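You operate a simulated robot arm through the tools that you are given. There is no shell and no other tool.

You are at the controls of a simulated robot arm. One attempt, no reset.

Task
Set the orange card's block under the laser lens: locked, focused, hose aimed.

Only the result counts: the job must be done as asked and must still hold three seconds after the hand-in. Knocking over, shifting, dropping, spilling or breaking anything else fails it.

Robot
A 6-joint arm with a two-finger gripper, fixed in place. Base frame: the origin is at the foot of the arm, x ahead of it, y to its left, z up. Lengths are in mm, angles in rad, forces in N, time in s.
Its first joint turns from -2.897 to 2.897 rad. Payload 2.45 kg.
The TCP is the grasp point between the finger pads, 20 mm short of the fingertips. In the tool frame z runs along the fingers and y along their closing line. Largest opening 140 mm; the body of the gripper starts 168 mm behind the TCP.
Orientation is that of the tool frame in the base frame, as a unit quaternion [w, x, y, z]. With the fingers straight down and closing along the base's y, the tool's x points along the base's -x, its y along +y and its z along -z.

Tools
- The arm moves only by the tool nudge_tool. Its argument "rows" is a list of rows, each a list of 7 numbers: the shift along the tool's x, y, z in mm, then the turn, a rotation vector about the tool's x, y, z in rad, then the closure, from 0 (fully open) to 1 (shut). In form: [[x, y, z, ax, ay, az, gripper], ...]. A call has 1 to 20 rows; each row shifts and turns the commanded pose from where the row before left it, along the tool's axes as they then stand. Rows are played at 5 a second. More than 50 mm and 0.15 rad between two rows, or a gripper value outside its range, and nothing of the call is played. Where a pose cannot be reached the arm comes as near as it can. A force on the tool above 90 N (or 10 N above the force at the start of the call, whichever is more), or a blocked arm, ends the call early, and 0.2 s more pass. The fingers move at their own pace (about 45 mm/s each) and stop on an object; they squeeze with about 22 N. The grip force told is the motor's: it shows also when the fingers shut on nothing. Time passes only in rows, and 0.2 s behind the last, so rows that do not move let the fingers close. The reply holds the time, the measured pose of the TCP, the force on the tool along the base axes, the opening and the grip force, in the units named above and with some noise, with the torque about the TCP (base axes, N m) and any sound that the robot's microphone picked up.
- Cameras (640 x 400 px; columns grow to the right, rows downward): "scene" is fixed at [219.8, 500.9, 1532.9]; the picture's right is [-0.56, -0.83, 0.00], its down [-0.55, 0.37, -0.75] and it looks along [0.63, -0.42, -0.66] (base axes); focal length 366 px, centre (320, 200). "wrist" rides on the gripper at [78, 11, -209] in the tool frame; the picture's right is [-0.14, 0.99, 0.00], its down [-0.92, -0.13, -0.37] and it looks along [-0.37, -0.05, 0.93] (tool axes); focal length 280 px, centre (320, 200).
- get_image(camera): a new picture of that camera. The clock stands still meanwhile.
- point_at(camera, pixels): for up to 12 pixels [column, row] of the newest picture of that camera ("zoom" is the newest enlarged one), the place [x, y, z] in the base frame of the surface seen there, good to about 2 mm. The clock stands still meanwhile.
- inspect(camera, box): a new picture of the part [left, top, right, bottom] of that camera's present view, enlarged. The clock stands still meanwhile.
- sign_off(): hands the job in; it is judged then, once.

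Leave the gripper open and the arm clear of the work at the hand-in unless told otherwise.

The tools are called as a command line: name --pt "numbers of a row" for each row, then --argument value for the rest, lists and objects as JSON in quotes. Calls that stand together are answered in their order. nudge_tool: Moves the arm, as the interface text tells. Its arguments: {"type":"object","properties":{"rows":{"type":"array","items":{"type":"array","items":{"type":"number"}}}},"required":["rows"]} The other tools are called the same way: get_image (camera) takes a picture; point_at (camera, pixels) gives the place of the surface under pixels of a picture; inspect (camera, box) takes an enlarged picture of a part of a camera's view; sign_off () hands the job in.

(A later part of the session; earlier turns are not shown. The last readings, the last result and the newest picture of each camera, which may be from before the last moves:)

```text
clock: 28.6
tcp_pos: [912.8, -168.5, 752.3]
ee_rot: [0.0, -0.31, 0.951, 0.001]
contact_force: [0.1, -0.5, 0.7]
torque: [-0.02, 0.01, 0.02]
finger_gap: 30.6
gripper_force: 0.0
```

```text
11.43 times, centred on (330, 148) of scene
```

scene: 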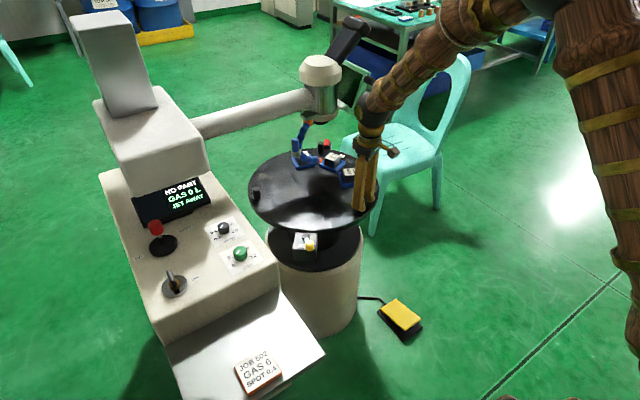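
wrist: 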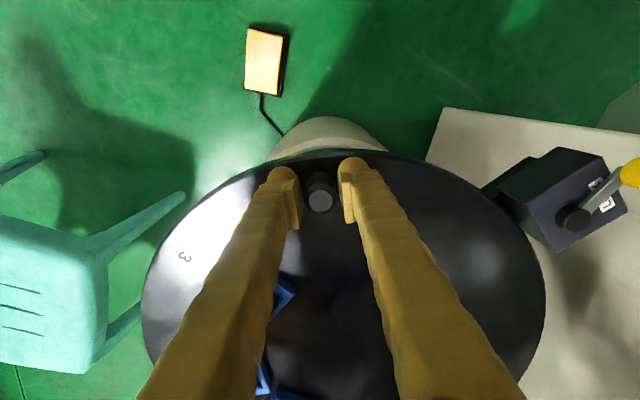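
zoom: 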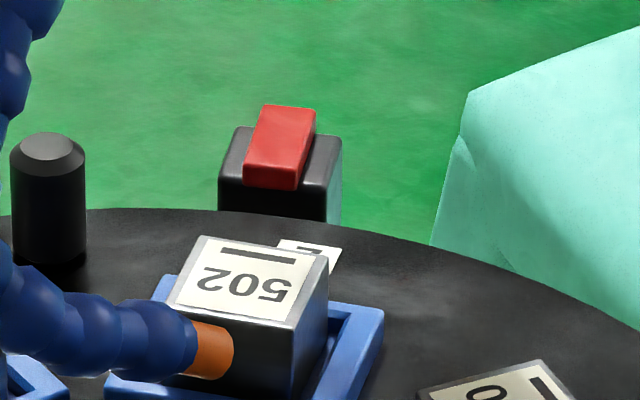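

I'll measure the block's top corners at (205,241), (322,260), (291,320) and (174,302), plus label 2 and the red marker.

point_at --camera "zoom" --pixels '[[207, 243], [320, 262], [290, 318], [178, 300], [248, 282], [312, 248], [280, 145], [243, 257], [285, 180], [280, 115], [48, 148]]'

```text
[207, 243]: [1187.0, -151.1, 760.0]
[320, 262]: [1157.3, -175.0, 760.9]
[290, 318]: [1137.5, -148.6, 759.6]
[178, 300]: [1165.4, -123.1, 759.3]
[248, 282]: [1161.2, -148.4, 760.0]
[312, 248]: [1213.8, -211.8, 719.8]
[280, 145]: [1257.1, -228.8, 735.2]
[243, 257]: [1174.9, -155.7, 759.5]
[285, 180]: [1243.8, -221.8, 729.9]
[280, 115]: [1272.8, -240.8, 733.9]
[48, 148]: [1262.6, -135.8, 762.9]
```

Fitting the post positions gives the table centre at about (1078,-50) with post radius 203. That puts block 502 at -49.8° and the marker and lens at about -45°, so about 5° (17 mm at the post) remains. I'll push most of it.

nudge_tool --pt "-0.1 -5 0 0 0 -0.025 0.78" --pt "-0.1 -5 0 0 0 -0.025 0.78" --pt "-0.1 -4 0 0 0 -0.02 0.78" --pt "0 0 0 0 0 0 0.78" --pt "0 0 0 0 0 0 0.78"

inspect --camera "scene" --box '[120, 160, 220, 230]'

inspect --camera "scene" --box '[310, 130, 350, 165]'

```text
clock: 29.8
tcp_pos: [919.8, -178.0, 752.5]
ee_rot: [0.0, -0.343, 0.939, 0.0]
contact_force: [1.3, -1.5, -0.4]
torque: [0.02, -0.02, -0.01]
finger_gap: 31.9
gripper_force: 0.6
```

```text
5.71 times, centred on (170, 195) of scene
```

zoom: 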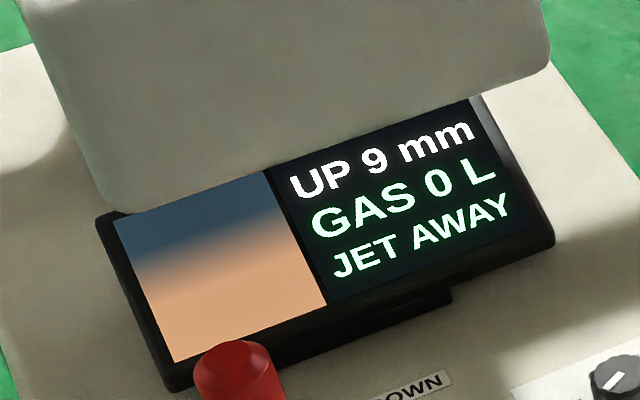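

```text
11.43 times, centred on (330, 148) of scene
```

zoom: 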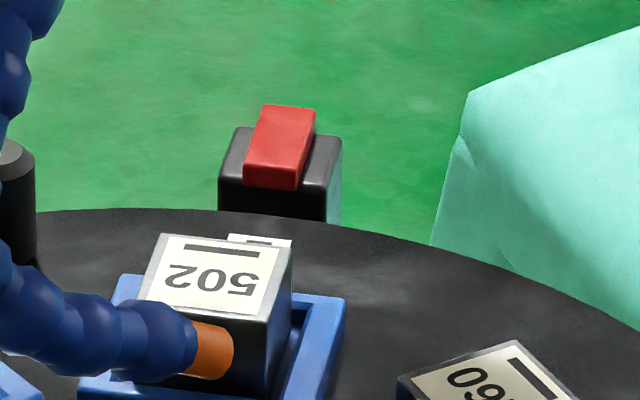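

The force on the tool now points along the travel direction, as if a detent pulled the table forward. I'll measure the block again.

point_at --camera "zoom" --pixels '[[168, 239], [286, 254], [262, 316], [145, 297], [215, 277], [280, 243], [207, 251]]'

get_image --camera "wrist"

inspect --camera "scene" --box '[240, 90, 400, 240]'

```text
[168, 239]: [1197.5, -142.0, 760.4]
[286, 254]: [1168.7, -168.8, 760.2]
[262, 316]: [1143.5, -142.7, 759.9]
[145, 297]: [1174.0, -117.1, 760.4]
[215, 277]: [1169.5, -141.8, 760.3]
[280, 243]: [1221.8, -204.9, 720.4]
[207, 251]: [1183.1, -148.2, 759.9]
```

```text
taken
```

wrist: 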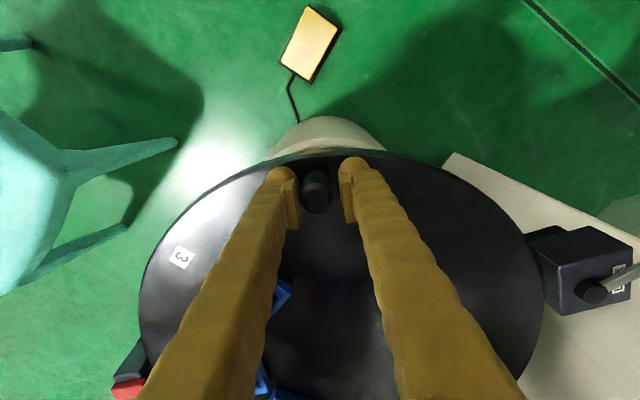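

```text
2.67 times, centred on (320, 165) of scene
```

zoom: 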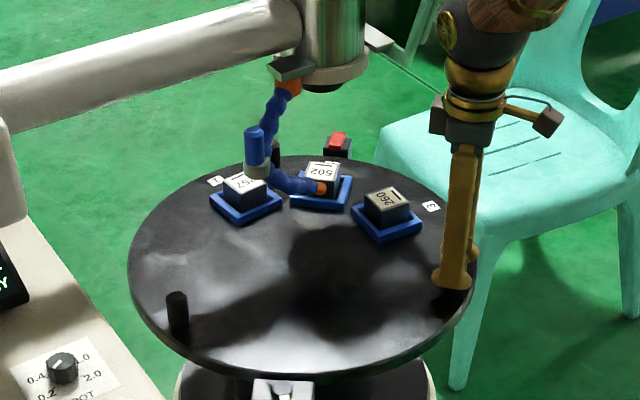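

The block centre is (1170.9,-142.7), at -44.8°, which is essentially under the lens. The post rests on the leading finger, so a detent seems to be pulling it in. I'll open the fingers to let the table settle freely, then check again.

nudge_tool --pt "0 0 0 0 0 0 0.68" --pt "0 0 0 0 0 0 0.6" --pt "0 0 0 0 0 0 0.5" --pt "0 0 0 0 0 0 0.5" --pt "0 0 0 0 0 0 0.5" --pt "0 0 0 0 0 0 0.5"

inspect --camera "scene" --box '[310, 130, 350, 165]'

get_image --camera "wrist"

```text
clock: 31.2
tcp_pos: [918.5, -178.0, 752.6]
ee_rot: [0.0, -0.343, 0.939, 0.0]
contact_force: [0.7, 0.3, -0.3]
torque: [0.0, 0.02, 0.0]
finger_gap: 69.9
gripper_force: 0.0
```

```text
11.43 times, centred on (330, 148) of scene
```

zoom: 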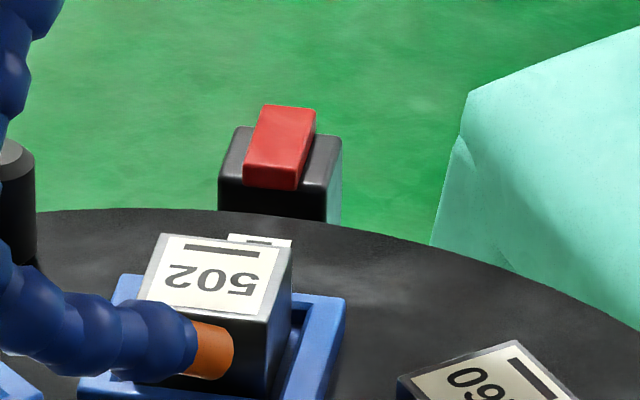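

```text
taken
```

wrist: 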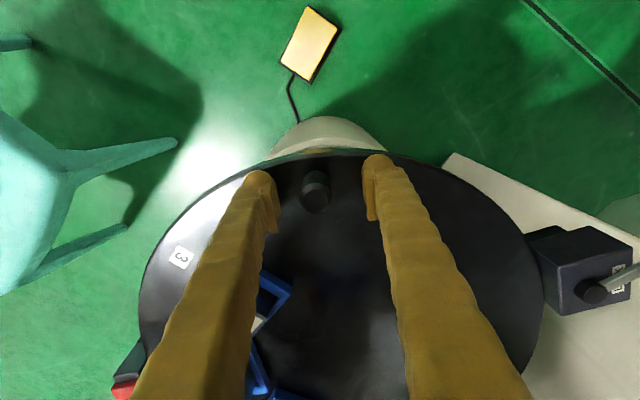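

The table stayed put after release. Now I'll lift out and move above the lock lever's yellow knob at (816,131), turning the tool to match the lever's tangent.

nudge_tool --pt "0 0 -37 0 0 0 0.5" --pt "0 0 -38 0 0 0 0.5" --pt "0 0 -38 0 0 0 0.5" --pt "0 0 -38 0 0 0 0.5" --pt "-17.3 43.1 0 0 0 0 0.5" --pt "-17.3 43.1 0 0 0 0 0.5" --pt "-17.3 43.1 0 0 0 0 0.5" --pt "-17.3 43.1 0 0 0 0 0.5" --pt "-17.3 43.1 0 0 0 0 0.5" --pt "-17.3 43.1 0 0 0 0 0.5" --pt "-17.3 43.1 0 0 0 0 0.5" --pt "0 0 0 0 0 0.145 0.5" --pt "0 0 0 0 0 0.145 0.5" --pt "0 0 0 0 0 0.145 0.5" --pt "0 0 0 0 0 0.145 0.5" --pt "0 0 0 0 0 0.145 0.5" --pt "0 0 0 0 0 0.145 0.5" --pt "0 0 0 0 0 0.144 0.5" --pt "0 0 0 0 0 0 0.5"

get_image --camera "wrist"

get_image --camera "scene"

```text
clock: 35.2
tcp_pos: [818.1, 131.3, 904.6]
ee_rot: [0.001, 0.158, 0.987, 0.001]
contact_force: [-0.2, -0.5, -0.3]
torque: [0.01, 0.02, 0.04]
finger_gap: 69.8
gripper_force: 0.0
```

```text
taken
```

wrist: 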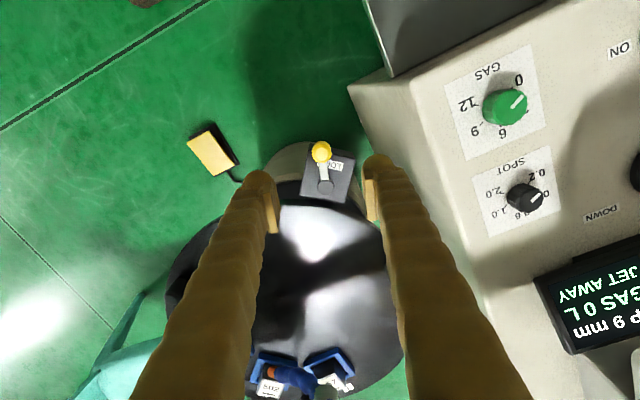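

```text
taken
```

scene: 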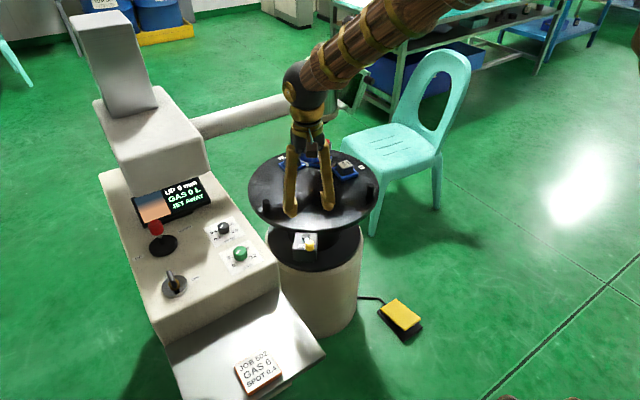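

I'm above the lock: the yellow knob is at (321,152) and the console edge is to the right at about (400,95). I'll enlarge the view and measure the knob and the nearest console edge.

inspect --camera "wrist" --box '[270, 110, 380, 210]'

point_at --camera "wrist" --pixels '[[321, 150], [315, 150], [327, 150], [321, 144], [326, 186], [349, 92], [408, 80], [430, 170], [378, 110], [400, 20], [500, 105], [525, 197]]'

```text
4.00 times, centred on (325, 160) of wrist
```

zoom: 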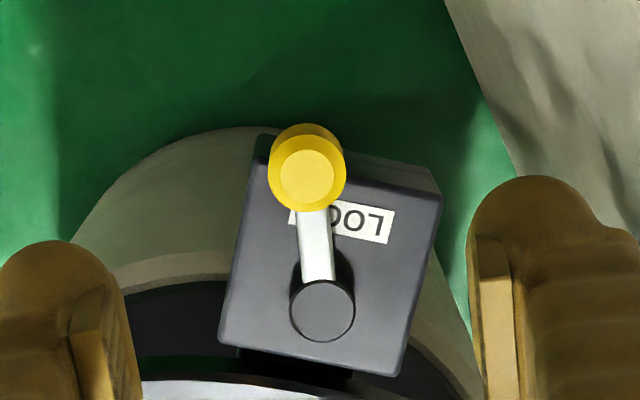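

```text
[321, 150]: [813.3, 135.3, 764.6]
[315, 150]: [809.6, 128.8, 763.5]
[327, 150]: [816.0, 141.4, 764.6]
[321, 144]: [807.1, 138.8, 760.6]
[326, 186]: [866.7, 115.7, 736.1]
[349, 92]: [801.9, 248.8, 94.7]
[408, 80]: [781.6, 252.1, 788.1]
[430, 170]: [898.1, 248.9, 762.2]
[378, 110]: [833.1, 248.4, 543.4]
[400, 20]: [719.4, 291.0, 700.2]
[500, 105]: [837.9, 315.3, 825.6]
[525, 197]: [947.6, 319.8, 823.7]
```

The knob's centre is at about (816,134) and it's about 23 mm across. The console side is at y≈250, so there is room. I'll lower the fingers around the knob with the tips at z≈742, above the box top at 724, and cage it.

nudge_tool --pt "2.8 1.9 36 0 0 0 0.5" --pt "0 0 36 0 0 0 0.5" --pt "0 0 36 0 0 0 0.5" --pt "0 0 34 0 0 0 0.5" --pt "0 0 0 0 0 0 0.65" --pt "0 0 0 0 0 0 0.78" --pt "0 0 0 0 0 0 0.78" --pt "0 0 0 0 0 0 0.78"

get_image --camera "wrist"

```text
clock: 37.0
tcp_pos: [813.9, 132.6, 762.6]
ee_rot: [0.0, 0.157, 0.988, 0.0]
contact_force: [1.2, -0.4, 0.2]
torque: [-0.05, 0.01, 0.02]
finger_gap: 30.8
gripper_force: 0.0
```

```text
taken
```

wrist: 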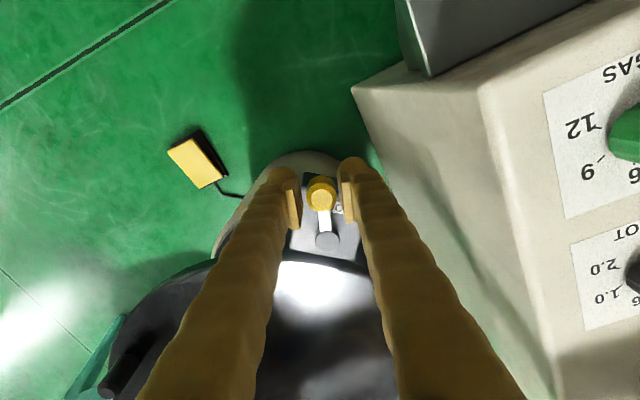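

The knob is caged. I'll push it gently towards tool +y, over the LOCK label, in 2.5 mm steps while reading the force.

nudge_tool --pt "0 2.5 0 0 0 0 0.78" --pt "0 2.5 0 0 0 0 0.78" --pt "0 2.5 0 0 0 0 0.78" --pt "0 0 0 0 0 0 0.78"

nudge_tool --pt "0 2.5 0 0 0 0.04 0.78" --pt "0 2.5 0 0 0 0.04 0.78" --pt "0 0 0 0 0 0 0.78"

inspect --camera "wrist" --box '[270, 150, 380, 270]'

```text
clock: 38.0
tcp_pos: [819.1, 139.8, 761.0]
ee_rot: [0.0, 0.157, 0.988, 0.0]
contact_force: [-8.0, -7.7, -1.7]
torque: [-0.04, 0.07, -0.11]
finger_gap: 37.4
gripper_force: 5.5
```

```text
clock: 38.8
tcp_pos: [821.4, 143.6, 761.8]
ee_rot: [-0.001, 0.196, 0.981, 0.0]
contact_force: [0.9, -25.0, 1.2]
torque: [-0.27, -0.04, 0.19]
finger_gap: 45.6
gripper_force: 11.3
```

```text
3.33 times, centred on (325, 210) of wrist
```

zoom: 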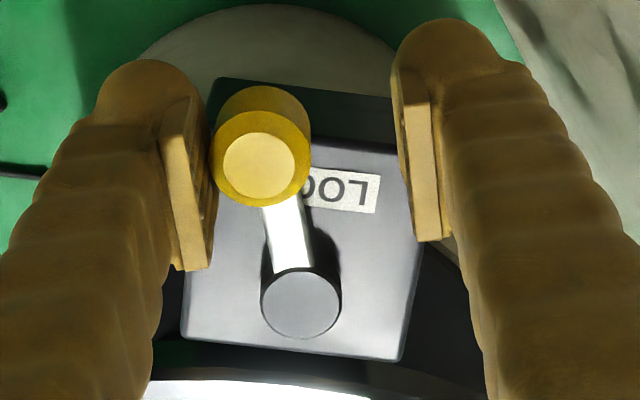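

The force rose to 25 N and the knob hasn't visibly moved, so this may be the end stop. I'll back off and try the opposite direction gently.

nudge_tool --pt "0 -4 0 0 0 0 0.78" --pt "0 -4 0 0 0 0 0.78" --pt "0 -4.5 0 0 0 -0.08 0.78" --pt "0 0 0 0 0 0 0.78"

nudge_tool --pt "0 -2.5 0 0 0 0 0.78" --pt "0 -2.5 0 0 0 0 0.78" --pt "0 -2.5 0 0 0 0 0.78" --pt "0 0 0 0 0 0 0.78"

inspect --camera "wrist" --box '[270, 150, 380, 270]'

```text
clock: 39.8
tcp_pos: [816.5, 133.2, 762.1]
ee_rot: [0.0, 0.157, 0.988, -0.001]
contact_force: [-1.0, -0.2, -0.8]
torque: [0.01, -0.02, 0.0]
finger_gap: 30.9
gripper_force: 0.1
```

```text
clock: 40.8
tcp_pos: [814.1, 125.2, 761.1]
ee_rot: [0.0, 0.157, 0.988, 0.0]
contact_force: [-0.6, 0.9, -0.9]
torque: [-0.02, -0.01, 0.02]
finger_gap: 31.4
gripper_force: 0.1
```

```text
3.33 times, centred on (325, 210) of wrist
```

zoom: 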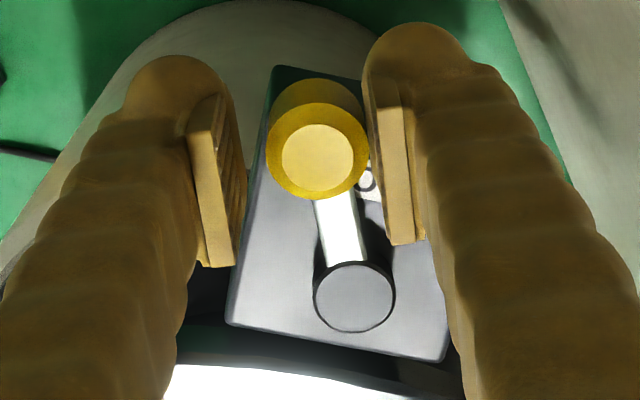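

The right finger is just touching the knob with little force. I'll push further in -y.

nudge_tool --pt "0 -2.5 0 0 0 0 0.78" --pt "0 -2.5 0 0 0 0 0.78" --pt "0 -2.5 0 0 0 0 0.78" --pt "0 0 0 0 0 0 0.78"

inspect --camera "wrist" --box '[270, 150, 380, 270]'

```text
clock: 41.8
tcp_pos: [810.4, 119.3, 761.6]
ee_rot: [0.0, 0.157, 0.988, -0.001]
contact_force: [1.2, 0.5, 0.4]
torque: [-0.01, 0.02, -0.03]
finger_gap: 31.7
gripper_force: 0.1
```

```text
3.33 times, centred on (325, 210) of wrist
```

zoom: 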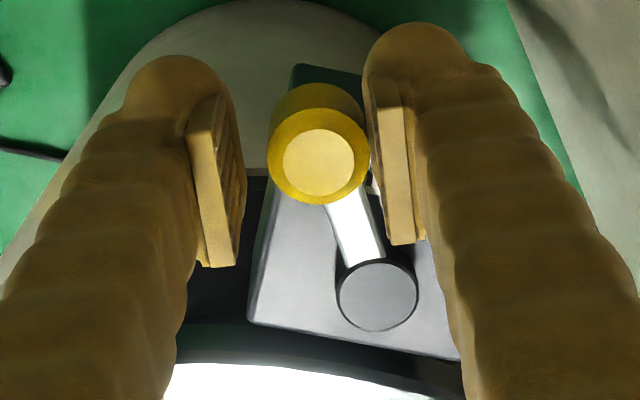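

The lever moves freely this way. Since the table was free before, this should be the locking direction. I'll keep swinging the knob around its hub along the arc in small steps.

nudge_tool --pt "-0.5 -5.5 0 0 0 -0.1 0.78" --pt "-0.5 -5.5 0 0 0 -0.1 0.78" --pt "-0.5 -5.5 0 0 0 -0.1 0.78" --pt "-0.5 -5.5 0 0 0 -0.1 0.78" --pt "0 0 0 0 0 0 0.78"

inspect --camera "wrist" --box '[270, 150, 380, 270]'

inspect --camera "scene" --box '[240, 90, 400, 270]'

```text
clock: 43.0
tcp_pos: [809.2, 97.5, 762.7]
ee_rot: [0.0, -0.043, 0.999, 0.0]
contact_force: [1.2, 1.1, 0.3]
torque: [-0.01, -0.04, -0.02]
finger_gap: 31.3
gripper_force: 0.5
```

```text
3.33 times, centred on (325, 210) of wrist
```

zoom: 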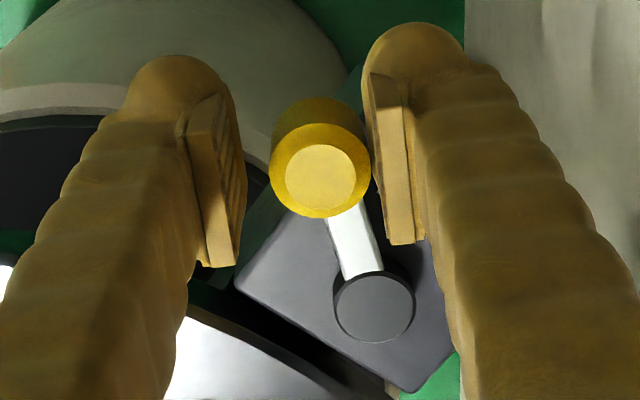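

```text
2.22 times, centred on (320, 180) of scene
```

zoom: 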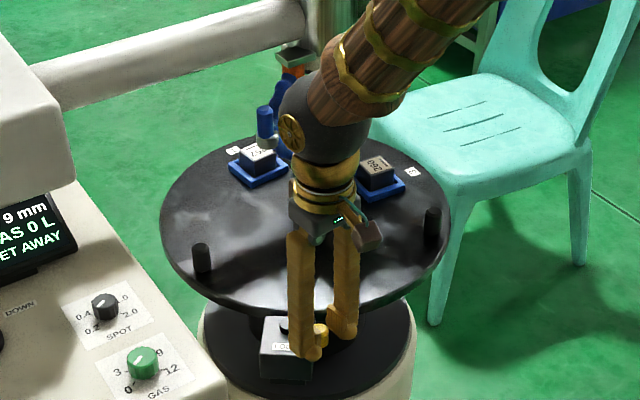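

The lever is now at about 191° and still moving freely. I'll continue along the arc.

nudge_tool --pt "-0.3 -5.8 0 0 0 -0.1 0.78" --pt "-0.3 -5.8 0 0 0 -0.1 0.78" --pt "-0.3 -5.8 0 0 0 -0.1 0.78" --pt "-0.3 -5.8 0 0 0 -0.1 0.78" --pt "0 0 0 0 0 0 0.78"

inspect --camera "wrist" --box '[270, 150, 380, 270]'

```text
clock: 44.2
tcp_pos: [815.1, 75.5, 761.2]
ee_rot: [0.0, -0.241, 0.97, -0.001]
contact_force: [-0.3, -0.1, -0.8]
torque: [-0.01, 0.01, 0.02]
finger_gap: 30.9
gripper_force: 0.1
```

```text
3.33 times, centred on (325, 210) of wrist
```

zoom: 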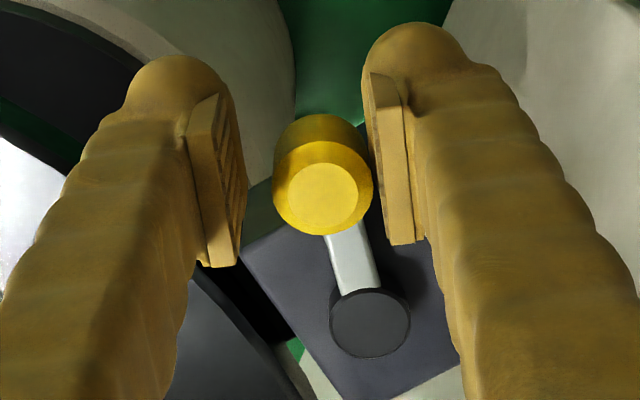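

The lever is at about 212° and still free. I'll continue, with a small correction toward the hub.

nudge_tool --pt "-1.5 -5.8 0 0 0 -0.1 0.78" --pt "-1.5 -5.8 0 0 0 -0.1 0.78" --pt "-1.5 -5.8 0 0 0 -0.1 0.78" --pt "-1.5 -5.8 0 0 0 -0.1 0.78" --pt "0 0 0 0 0 0 0.78"

inspect --camera "wrist" --box '[270, 150, 380, 270]'

inspect --camera "scene" --box '[260, 190, 360, 270]'

```text
clock: 45.4
tcp_pos: [833.7, 60.6, 761.1]
ee_rot: [-0.001, -0.429, 0.903, 0.0]
contact_force: [-19.1, 40.9, -8.7]
torque: [0.15, 0.01, -0.19]
finger_gap: 57.3
gripper_force: 19.9
```

```text
3.33 times, centred on (325, 210) of wrist
```

zoom: 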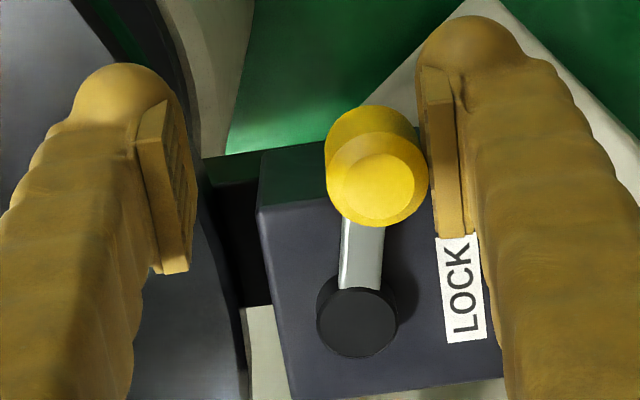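

```text
5.00 times, centred on (310, 230) of scene
```

zoom: 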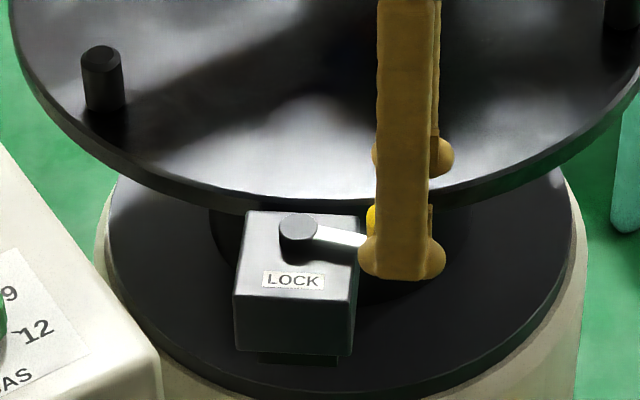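

The lever hit a firm stop at about 220° (45 N), so it has swung from about 160° to 220°. I'll back off, open and lift, then check where it stays.

nudge_tool --pt "0 6 0 0 0 0 0.78" --pt "0 6 0 0 0 0 0.7" --pt "0 4 0 0 0 0 0.5" --pt "0 0 0 0 0 0 0.5" --pt "0 0 0 0 0 0 0.5" --pt "0 0 -35 0 0 0 0.5" --pt "0 0 -35 0 0 0 0.5" --pt "0 0 -35 0 0 0 0.5" --pt "0 0 -35 0 0 0 0.5" --pt "0 0 0 0 0 0 0.5"

get_image --camera "wrist"

inspect --camera "scene" --box '[260, 190, 360, 270]'

inspect --camera "scene" --box '[120, 160, 220, 230]'

```text
clock: 47.6
tcp_pos: [820.4, 70.1, 901.1]
ee_rot: [0.0, -0.429, 0.903, 0.0]
contact_force: [0.9, 0.3, 0.6]
torque: [-0.03, 0.02, -0.04]
finger_gap: 69.9
gripper_force: 0.1
```

```text
taken
```

wrist: 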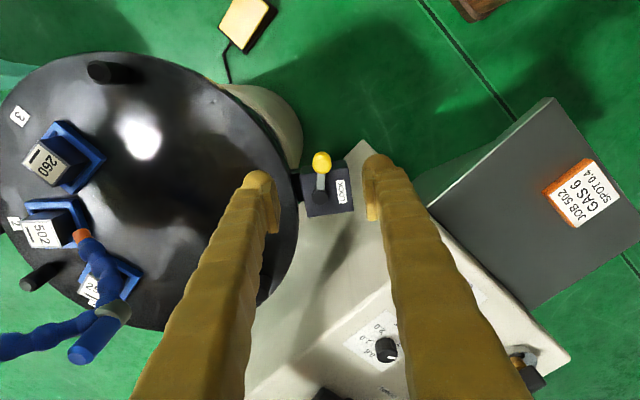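

```text
5.00 times, centred on (310, 230) of scene
```

zoom: 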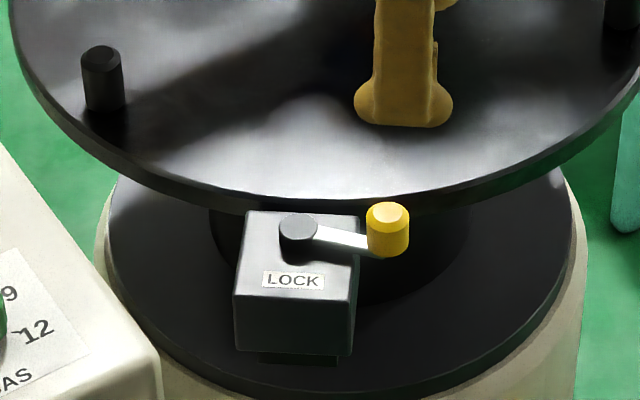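

```text
5.71 times, centred on (170, 195) of scene
```

zoom: 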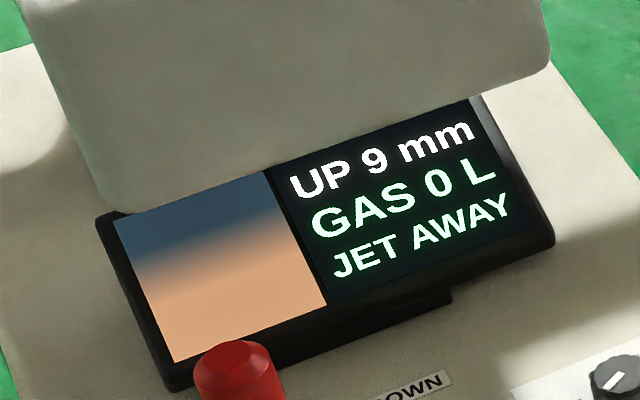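

The lever stays at the new position with the LOCK label now fully exposed. To find out whether that is locked, I'll go back to the post at about (924,-183) and test whether the table resists a gentle push.

nudge_tool --pt "21.7 -40.1 0 0 0 0 0.5" --pt "21.7 -40.1 0 0 0 0 0.5" --pt "21.7 -40.1 0 0 0 0 0.5" --pt "21.7 -40.1 0 0 0 0 0.5" --pt "21.7 -40.1 0 0 0 0 0.5" --pt "21.7 -40.1 0 0 0 0 0.5" --pt "0 0 0 0 0 0.0875 0.5" --pt "0 0 0 0 0 0.0875 0.5" --pt "0 0 0 0 0 0 0.5"

inspect --camera "wrist" --box '[270, 130, 370, 200]'

```text
clock: 49.6
tcp_pos: [927.3, -184.3, 901.6]
ee_rot: [0.0, -0.348, 0.937, -0.001]
contact_force: [-0.1, 0.2, 0.2]
torque: [0.04, 0.01, 0.01]
finger_gap: 70.0
gripper_force: 0.0
```

```text
5.71 times, centred on (320, 165) of wrist
```

zoom: 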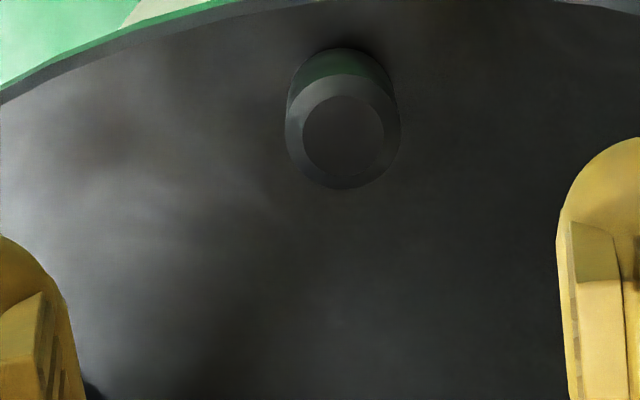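

point_at --camera "zoom" --pixels '[[344, 135], [305, 135], [383, 135], [344, 105], [344, 165]]'

```text
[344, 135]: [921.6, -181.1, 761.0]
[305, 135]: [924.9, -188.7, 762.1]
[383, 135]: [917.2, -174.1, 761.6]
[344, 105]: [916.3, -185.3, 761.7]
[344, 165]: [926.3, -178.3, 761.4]
```

The post is at (921.3,-181.5). I'll lower the fingers around it, cage it, and test with small pushes.

nudge_tool --pt "2.7 6 30 0 0 0 0.5" --pt "0 0 40 0 0 0 0.5" --pt "0 0 40 0 0 0 0.5" --pt "0 0 40 0 0 0 0.5" --pt "0 0 0 0 0 0 0.65" --pt "0 0 0 0 0 0 0.78" --pt "0 0 0 0 0 0 0.78" --pt "0 0 0 0 0 0 0.78"

nudge_tool --pt "0 -2 0 0 0 0 0.78" --pt "0 -2 0 0 0 0 0.78" --pt "0 -2 0 0 0 0 0.78" --pt "0 0 0 0 0 0 0.78"

inspect --camera "wrist" --box '[260, 150, 380, 230]'

```text
clock: 51.4
tcp_pos: [919.9, -181.3, 752.6]
ee_rot: [0.0, -0.348, 0.937, 0.0]
contact_force: [-0.7, -0.2, -0.2]
torque: [-0.01, 0.03, -0.02]
finger_gap: 30.8
gripper_force: 0.0
```

```text
clock: 52.4
tcp_pos: [923.7, -184.7, 752.4]
ee_rot: [0.0, -0.347, 0.938, 0.0]
contact_force: [-3.0, 4.2, 1.2]
torque: [0.05, 0.05, 0.05]
finger_gap: 34.1
gripper_force: 2.2
```

```text
5.00 times, centred on (320, 190) of wrist
```

zoom: 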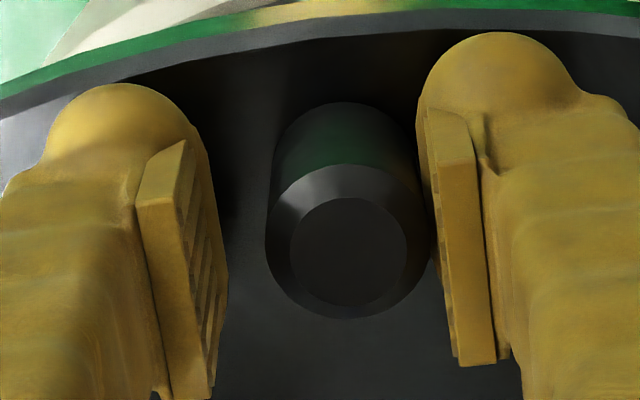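

The force is 5 N so far. I'll push a little further to see whether the force climbs (locked) or drops (moving).

nudge_tool --pt "0 -2 0 0 0 0 0.78" --pt "0 -2 0 0 0 0 0.78" --pt "0 0 0 0 0 0 0.78"

inspect --camera "scene" --box '[310, 130, 350, 165]'

```text
clock: 53.2
tcp_pos: [925.9, -186.2, 750.7]
ee_rot: [0.001, -0.348, 0.937, 0.0]
contact_force: [-11.5, 9.8, 6.3]
torque: [0.17, 0.23, 0.07]
finger_gap: 40.6
gripper_force: 7.2
```

```text
11.43 times, centred on (330, 148) of scene
```

zoom: 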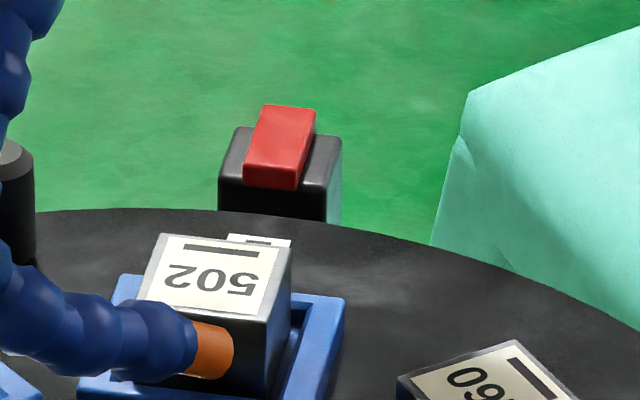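

The force climbed to 15 N and the table didn't move, so it is locked with block 502 in place. I'll back off, open and lift out.

nudge_tool --pt "0 5 0 0 0 0 0.78" --pt "0 5 0 0 0 0 0.65" --pt "0 0 0 0 0 0 0.5" --pt "0 0 0 0 0 0 0.5" --pt "0 0 -35 0 0 0 0.5" --pt "0 0 -40 0 0 0 0.5" --pt "0 0 -40 0 0 0 0.5" --pt "0 0 -40 0 0 0 0.5" --pt "0 0 0 0 0 0 0.5"

inspect --camera "scene" --box '[110, 160, 280, 310]'

inspect --camera "scene" --box '[130, 205, 200, 265]'

```text
clock: 55.2
tcp_pos: [920.4, -179.2, 905.9]
ee_rot: [0.0, -0.348, 0.938, 0.001]
contact_force: [-0.6, -0.3, 0.2]
torque: [0.0, 0.01, 0.06]
finger_gap: 70.1
gripper_force: 0.2
```

```text
2.67 times, centred on (195, 235) of scene
```

zoom: 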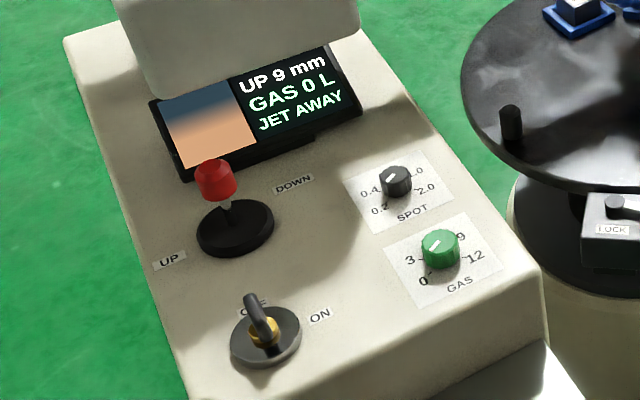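

```text
6.67 times, centred on (165, 235) of scene
```

zoom: 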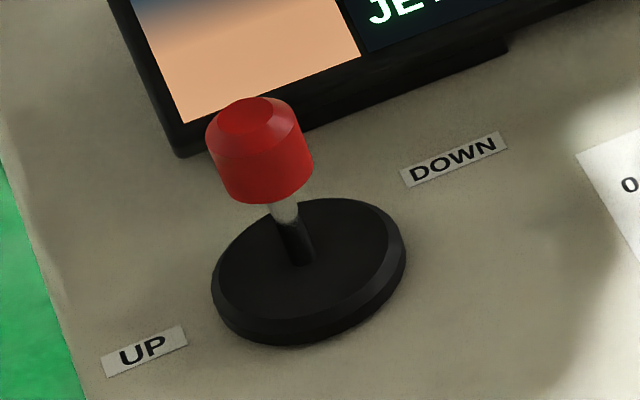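

Next come the console controls. I'll measure the joystick (red knob, base, UP and DOWN labels) and both dials.

point_at --camera "zoom" --pixels '[[258, 118], [260, 170], [285, 212], [300, 255], [308, 280], [250, 260], [380, 240], [310, 210], [300, 325], [145, 350], [455, 160], [230, 300]]'

inspect --camera "scene" --box '[205, 212, 265, 272]'

```text
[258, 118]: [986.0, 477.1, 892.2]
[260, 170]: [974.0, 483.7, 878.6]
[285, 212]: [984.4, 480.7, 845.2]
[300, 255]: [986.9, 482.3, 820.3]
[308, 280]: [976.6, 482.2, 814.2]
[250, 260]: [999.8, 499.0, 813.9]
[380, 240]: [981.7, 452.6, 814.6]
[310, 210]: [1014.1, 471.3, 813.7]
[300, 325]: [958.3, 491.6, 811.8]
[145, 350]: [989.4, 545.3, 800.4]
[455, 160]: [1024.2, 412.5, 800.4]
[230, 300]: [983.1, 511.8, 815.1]
```

```text
6.67 times, centred on (235, 242) of scene
```

zoom: 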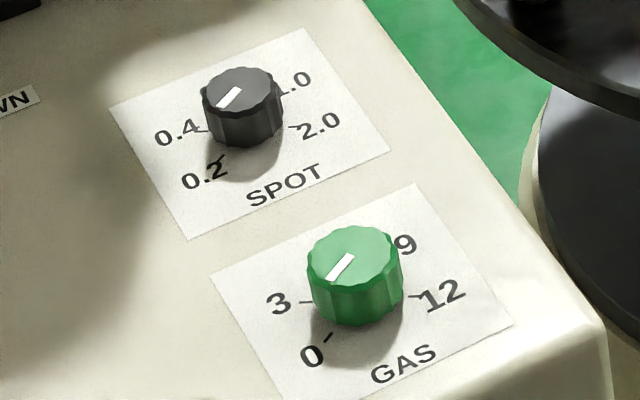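

I've noted the joystick at about (985,480), with its knob top at z≈892, UP towards +y and DOWN towards -y. The task lists locked, focused and hose aimed, so focus comes next. I'll rise, turn the tool back to neutral, and travel to (780,480) over the front of the console at z≈1050.

nudge_tool --pt "0 0 -29 0 0 0.142 0.5" --pt "0 0 -29 0 0 0.142 0.5" --pt "0 0 -29 0 0 0.142 0.5" --pt "0 0 -29 0 0 0.142 0.5" --pt "0 0 -29 0 0 0.142 0.5" --pt "10 47 0 0 0 0 0.5" --pt "10 47 0 0 0 0 0.5" --pt "10 47 0 0 0 0 0.5" --pt "10 47 0 0 0 0 0.5" --pt "10 47 0 0 0 0 0.5" --pt "10 47 0 0 0 0 0.5" --pt "10 47 0 0 0 0 0.5" --pt "10 47 0 0 0 0 0.5" --pt "10 47 0 0 0 0 0.5" --pt "10 47 0 0 0 0 0.5" --pt "10 47 0 0 0 0 0.5" --pt "10 47 0 0 0 0 0.5" --pt "10 47 0 0 0 0 0.5" --pt "10 47 0 0 0 0 0.5" --pt "0 0 0 0 0 0 0.5"

get_image --camera "wrist"

get_image --camera "scene"

```text
clock: 59.4
tcp_pos: [777.0, 477.7, 1052.1]
ee_rot: [-0.001, 0.001, 1.0, 0.0]
contact_force: [0.3, -0.5, 0.5]
torque: [0.0, 0.0, 0.0]
finger_gap: 69.7
gripper_force: 0.0
```

```text
taken
```

wrist: 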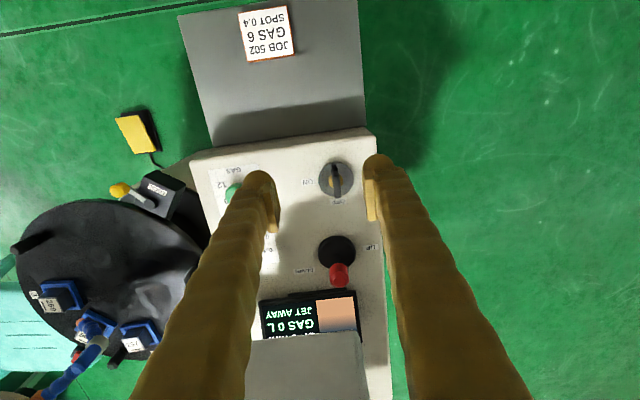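

```text
taken
```

scene: 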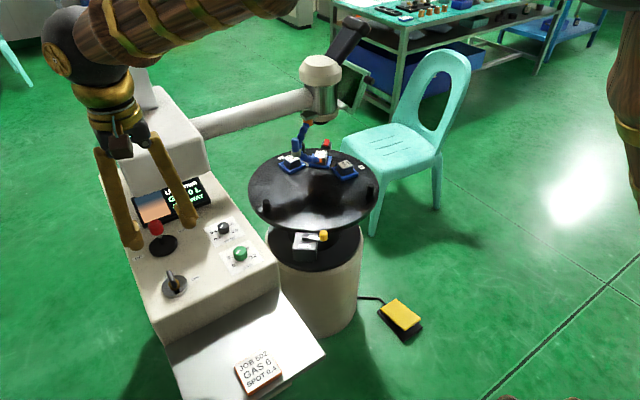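

I'm above the console. The joystick's red knob is at wrist (339,275), the key at (336,180), the display at (310,320) and its housing at (305,365). I'll enlarge and measure the clearances.

inspect --camera "wrist" --box '[260, 220, 400, 350]'

point_at --camera "wrist" --pixels '[[339, 275], [340, 283], [330, 275], [348, 275], [338, 262], [337, 243], [372, 246], [305, 270], [305, 340], [310, 300], [335, 185], [345, 335]]'

```text
3.08 times, centred on (330, 285) of wrist
```

zoom: 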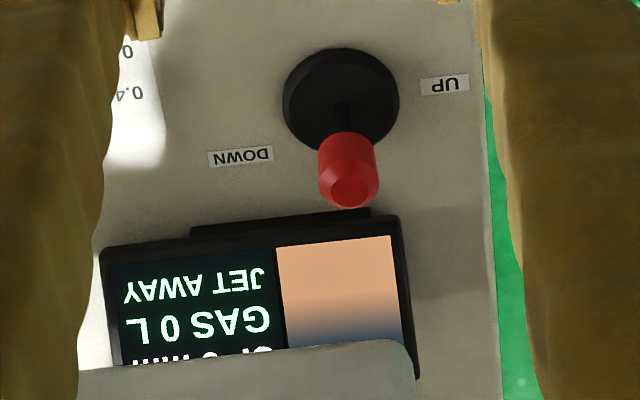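

```text
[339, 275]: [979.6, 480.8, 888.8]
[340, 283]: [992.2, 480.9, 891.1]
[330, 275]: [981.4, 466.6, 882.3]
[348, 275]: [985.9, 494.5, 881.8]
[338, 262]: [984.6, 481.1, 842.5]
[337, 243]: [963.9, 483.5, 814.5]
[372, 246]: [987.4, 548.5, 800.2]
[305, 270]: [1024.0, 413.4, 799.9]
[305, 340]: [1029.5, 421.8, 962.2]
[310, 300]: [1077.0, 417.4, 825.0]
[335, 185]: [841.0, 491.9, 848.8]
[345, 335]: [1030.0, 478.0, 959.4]
```

The red knob is centred at about (986,480.5), about 28 mm wide, at z 855–892. The housing front is at x≈1030. I'll tilt the tool 30° forward for reach and clearance, then move to a standoff 100 mm short of the knob along the fingers.

nudge_tool --pt "0 0 0 0 -0.131 0 0.5" --pt "0 0 0 0 -0.131 0 0.5" --pt "0 0 0 0 -0.131 0 0.5" --pt "0 0 0 0 -0.131 0 0.5" --pt "-18.5 0.5 31.5 0 0 0 0.5" --pt "-18.5 0.5 31.5 0 0 0 0.5" --pt "-18.5 0.5 31.5 0 0 0 0.5" --pt "-18.5 0.5 31.5 0 0 0 0.5" --pt "-18.5 0.5 31.5 0 0 0 0.5" --pt "0 0 0 0 0 0 0.5"

get_image --camera "wrist"

get_image --camera "scene"

```text
clock: 61.6
tcp_pos: [937.5, 480.2, 961.0]
ee_rot: [0.259, -0.001, 0.966, 0.001]
contact_force: [-0.7, 0.3, 0.6]
torque: [-0.01, -0.04, -0.02]
finger_gap: 69.8
gripper_force: 0.1
```

```text
taken
```

wrist: 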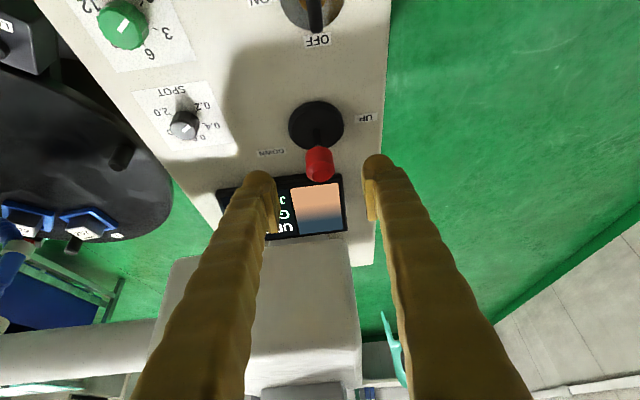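

```text
taken
```

scene: 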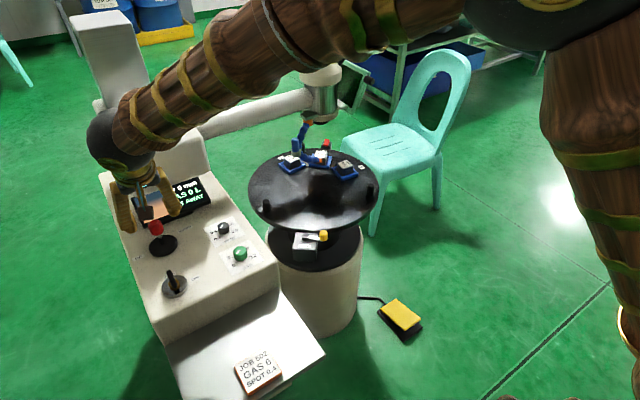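

The reach is fine, and the red knob at (319,163) lies between the fingers. I'll advance along the fingers to bring the knob to the grasp point.

nudge_tool --pt "0 0 30 0 0 0 0.5" --pt "0 0 30 0 0 0 0.5" --pt "0 0 25 0 0 0 0.5" --pt "0 0 12 0 0 0 0.5" --pt "0 0 0 0 0 0 0.5"

get_image --camera "wrist"

inspect --camera "scene" --box '[90, 140, 220, 270]'

```text
clock: 62.8
tcp_pos: [986.6, 481.2, 876.8]
ee_rot: [0.259, 0.0, 0.966, 0.0]
contact_force: [0.5, -0.9, 1.2]
torque: [-0.01, -0.05, -0.01]
finger_gap: 70.0
gripper_force: 0.2
```

```text
taken
```

wrist: 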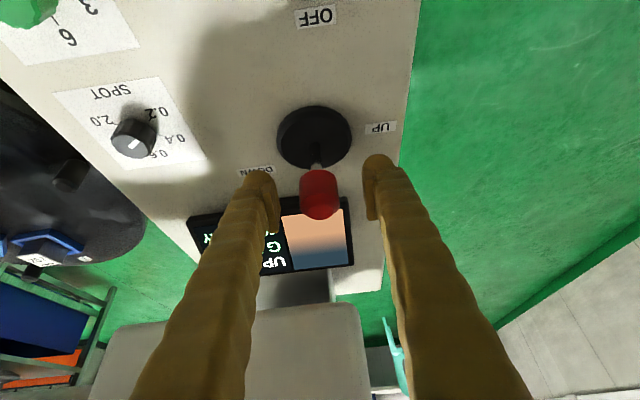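

```text
3.08 times, centred on (155, 205) of scene
```

zoom: 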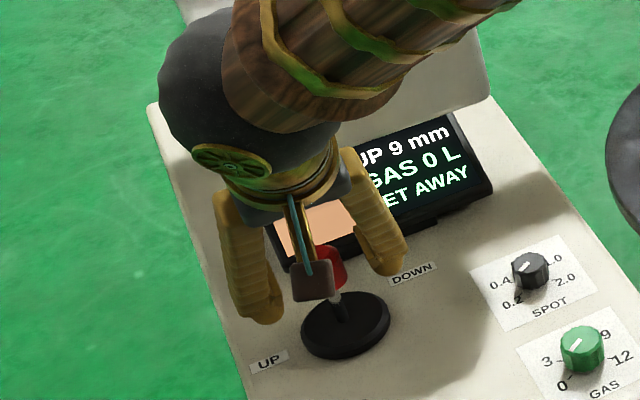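

The knob sits between the fingers and the scene view can read most of the display. I'll close to a gap of about 38 mm around the knob, then push gently toward UP (+y).

nudge_tool --pt "0 0 0 0 0 0 0.62" --pt "0 0 0 0 0 0 0.73" --pt "0 0 0 0 0 0 0.73" --pt "0 0 0 0 0 0 0.73"

nudge_tool --pt "0 2 0 0 0 0 0.73" --pt "0 2 0 0 0 0 0.73" --pt "0 2 0 0 0 0 0.73"

inspect --camera "scene" --box '[90, 140, 220, 270]'

```text
clock: 63.8
tcp_pos: [986.5, 481.3, 878.0]
ee_rot: [0.259, 0.0, 0.966, -0.001]
contact_force: [0.2, 0.5, 0.1]
torque: [0.01, 0.01, -0.01]
finger_gap: 37.9
gripper_force: 0.0
```

```text
clock: 64.6
tcp_pos: [987.5, 487.6, 877.6]
ee_rot: [0.259, -0.001, 0.966, 0.001]
contact_force: [0.1, -0.3, -0.2]
torque: [0.03, 0.0, -0.04]
finger_gap: 38.3
gripper_force: 0.4
```

```text
3.08 times, centred on (155, 205) of scene
```

zoom: 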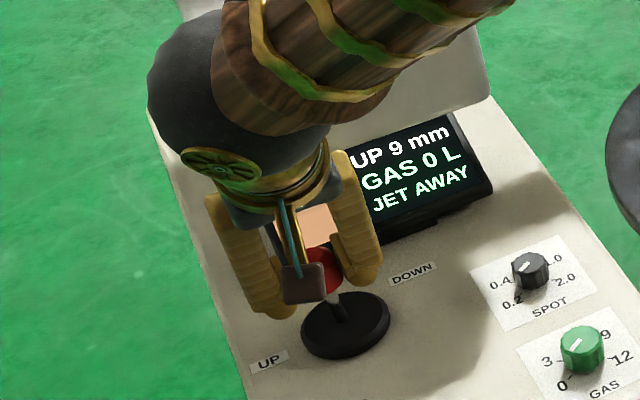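

The finger just touches the knob and the display still reads "UP 9 mm". I'll push a bit further and read again.

nudge_tool --pt "0 2 0 0 0 0 0.73" --pt "0 2 0 0 0 0 0.73"

inspect --camera "scene" --box '[90, 140, 220, 270]'

```text
clock: 65.2
tcp_pos: [986.4, 490.3, 877.3]
ee_rot: [0.259, 0.001, 0.966, 0.0]
contact_force: [-0.1, -1.2, 0.4]
torque: [-0.06, -0.03, -0.03]
finger_gap: 38.7
gripper_force: 0.9
```

```text
3.08 times, centred on (155, 205) of scene
```

zoom: 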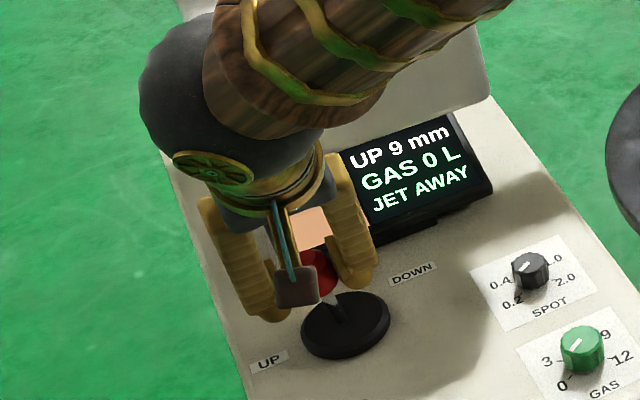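

The lever is tilting easily and the reading is still "UP 9 mm". I'll go further, a step at a time.

nudge_tool --pt "0 2 0 0 0 0 0.73" --pt "0 2 0 0 0 0 0.73"

inspect --camera "scene" --box '[90, 140, 220, 270]'

```text
clock: 65.8
tcp_pos: [986.8, 495.2, 877.1]
ee_rot: [0.259, 0.0, 0.966, 0.001]
contact_force: [0.5, -2.0, 0.7]
torque: [-0.02, -0.02, 0.03]
finger_gap: 39.1
gripper_force: 0.8
```

```text
3.08 times, centred on (155, 205) of scene
```

zoom: 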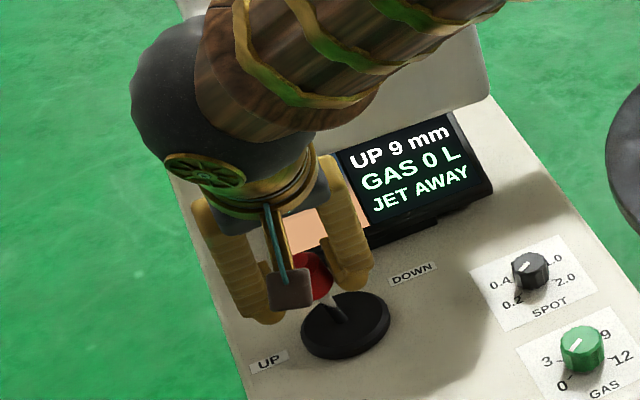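

nudge_tool --pt "0 2 0 0 0 0 0.73" --pt "0 2 0 0 0 0 0.73"

inspect --camera "scene" --box '[90, 140, 220, 270]'

```text
clock: 66.4
tcp_pos: [987.4, 498.9, 877.5]
ee_rot: [0.258, 0.0, 0.966, 0.0]
contact_force: [0.0, -1.6, -0.9]
torque: [0.0, 0.05, 0.01]
finger_gap: 39.6
gripper_force: 1.4
```

```text
3.08 times, centred on (155, 205) of scene
```

zoom: 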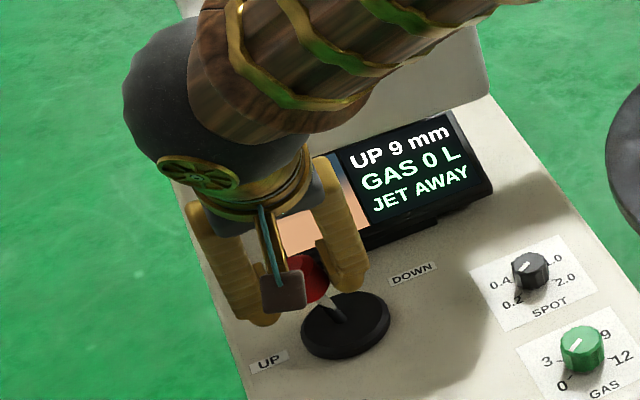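

Still "UP 9 mm", with the lever tilted about 12° against a light spring. I'll go a little further.

nudge_tool --pt "0 2 0.3 0 0 0 0.73" --pt "0 2 0.3 0 0 0 0.73"

inspect --camera "scene" --box '[90, 140, 220, 270]'

```text
clock: 67.0
tcp_pos: [987.0, 501.9, 876.7]
ee_rot: [0.259, 0.0, 0.966, 0.001]
contact_force: [0.8, -3.5, 2.4]
torque: [-0.08, 0.01, 0.02]
finger_gap: 39.7
gripper_force: 1.7
```

```text
3.08 times, centred on (155, 205) of scene
```

zoom: 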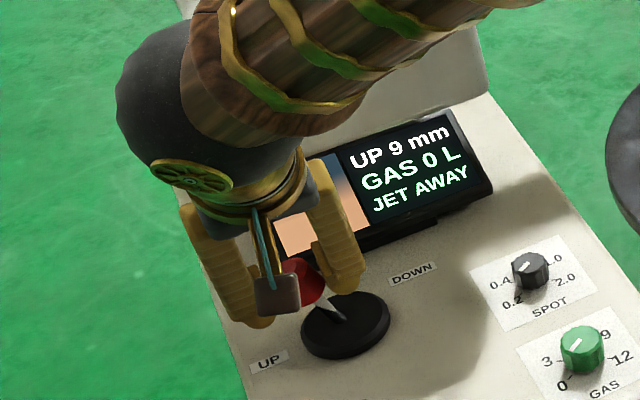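

No change yet. I'll hold this tilt for a moment to see whether the reading creeps.

nudge_tool --pt "0 0 0 0 0 0 0.73" --pt "0 0 0 0 0 0 0.73" --pt "0 0 0 0 0 0 0.73"

inspect --camera "scene" --box '[90, 140, 220, 270]'

```text
clock: 67.8
tcp_pos: [985.9, 502.0, 876.8]
ee_rot: [0.259, 0.0, 0.966, 0.001]
contact_force: [1.3, -2.3, 1.7]
torque: [-0.11, -0.03, 0.0]
finger_gap: 40.0
gripper_force: 0.9
```

```text
3.08 times, centred on (155, 205) of scene
```

zoom: 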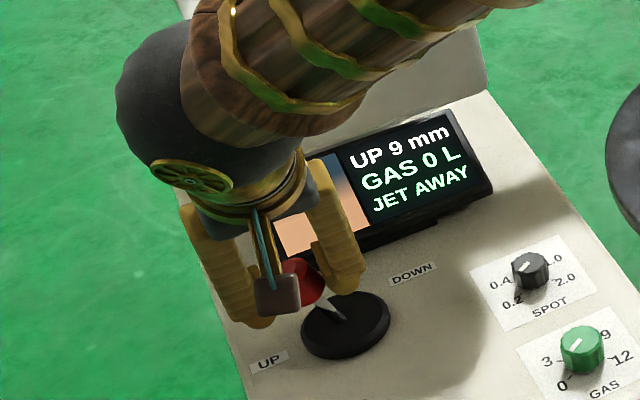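

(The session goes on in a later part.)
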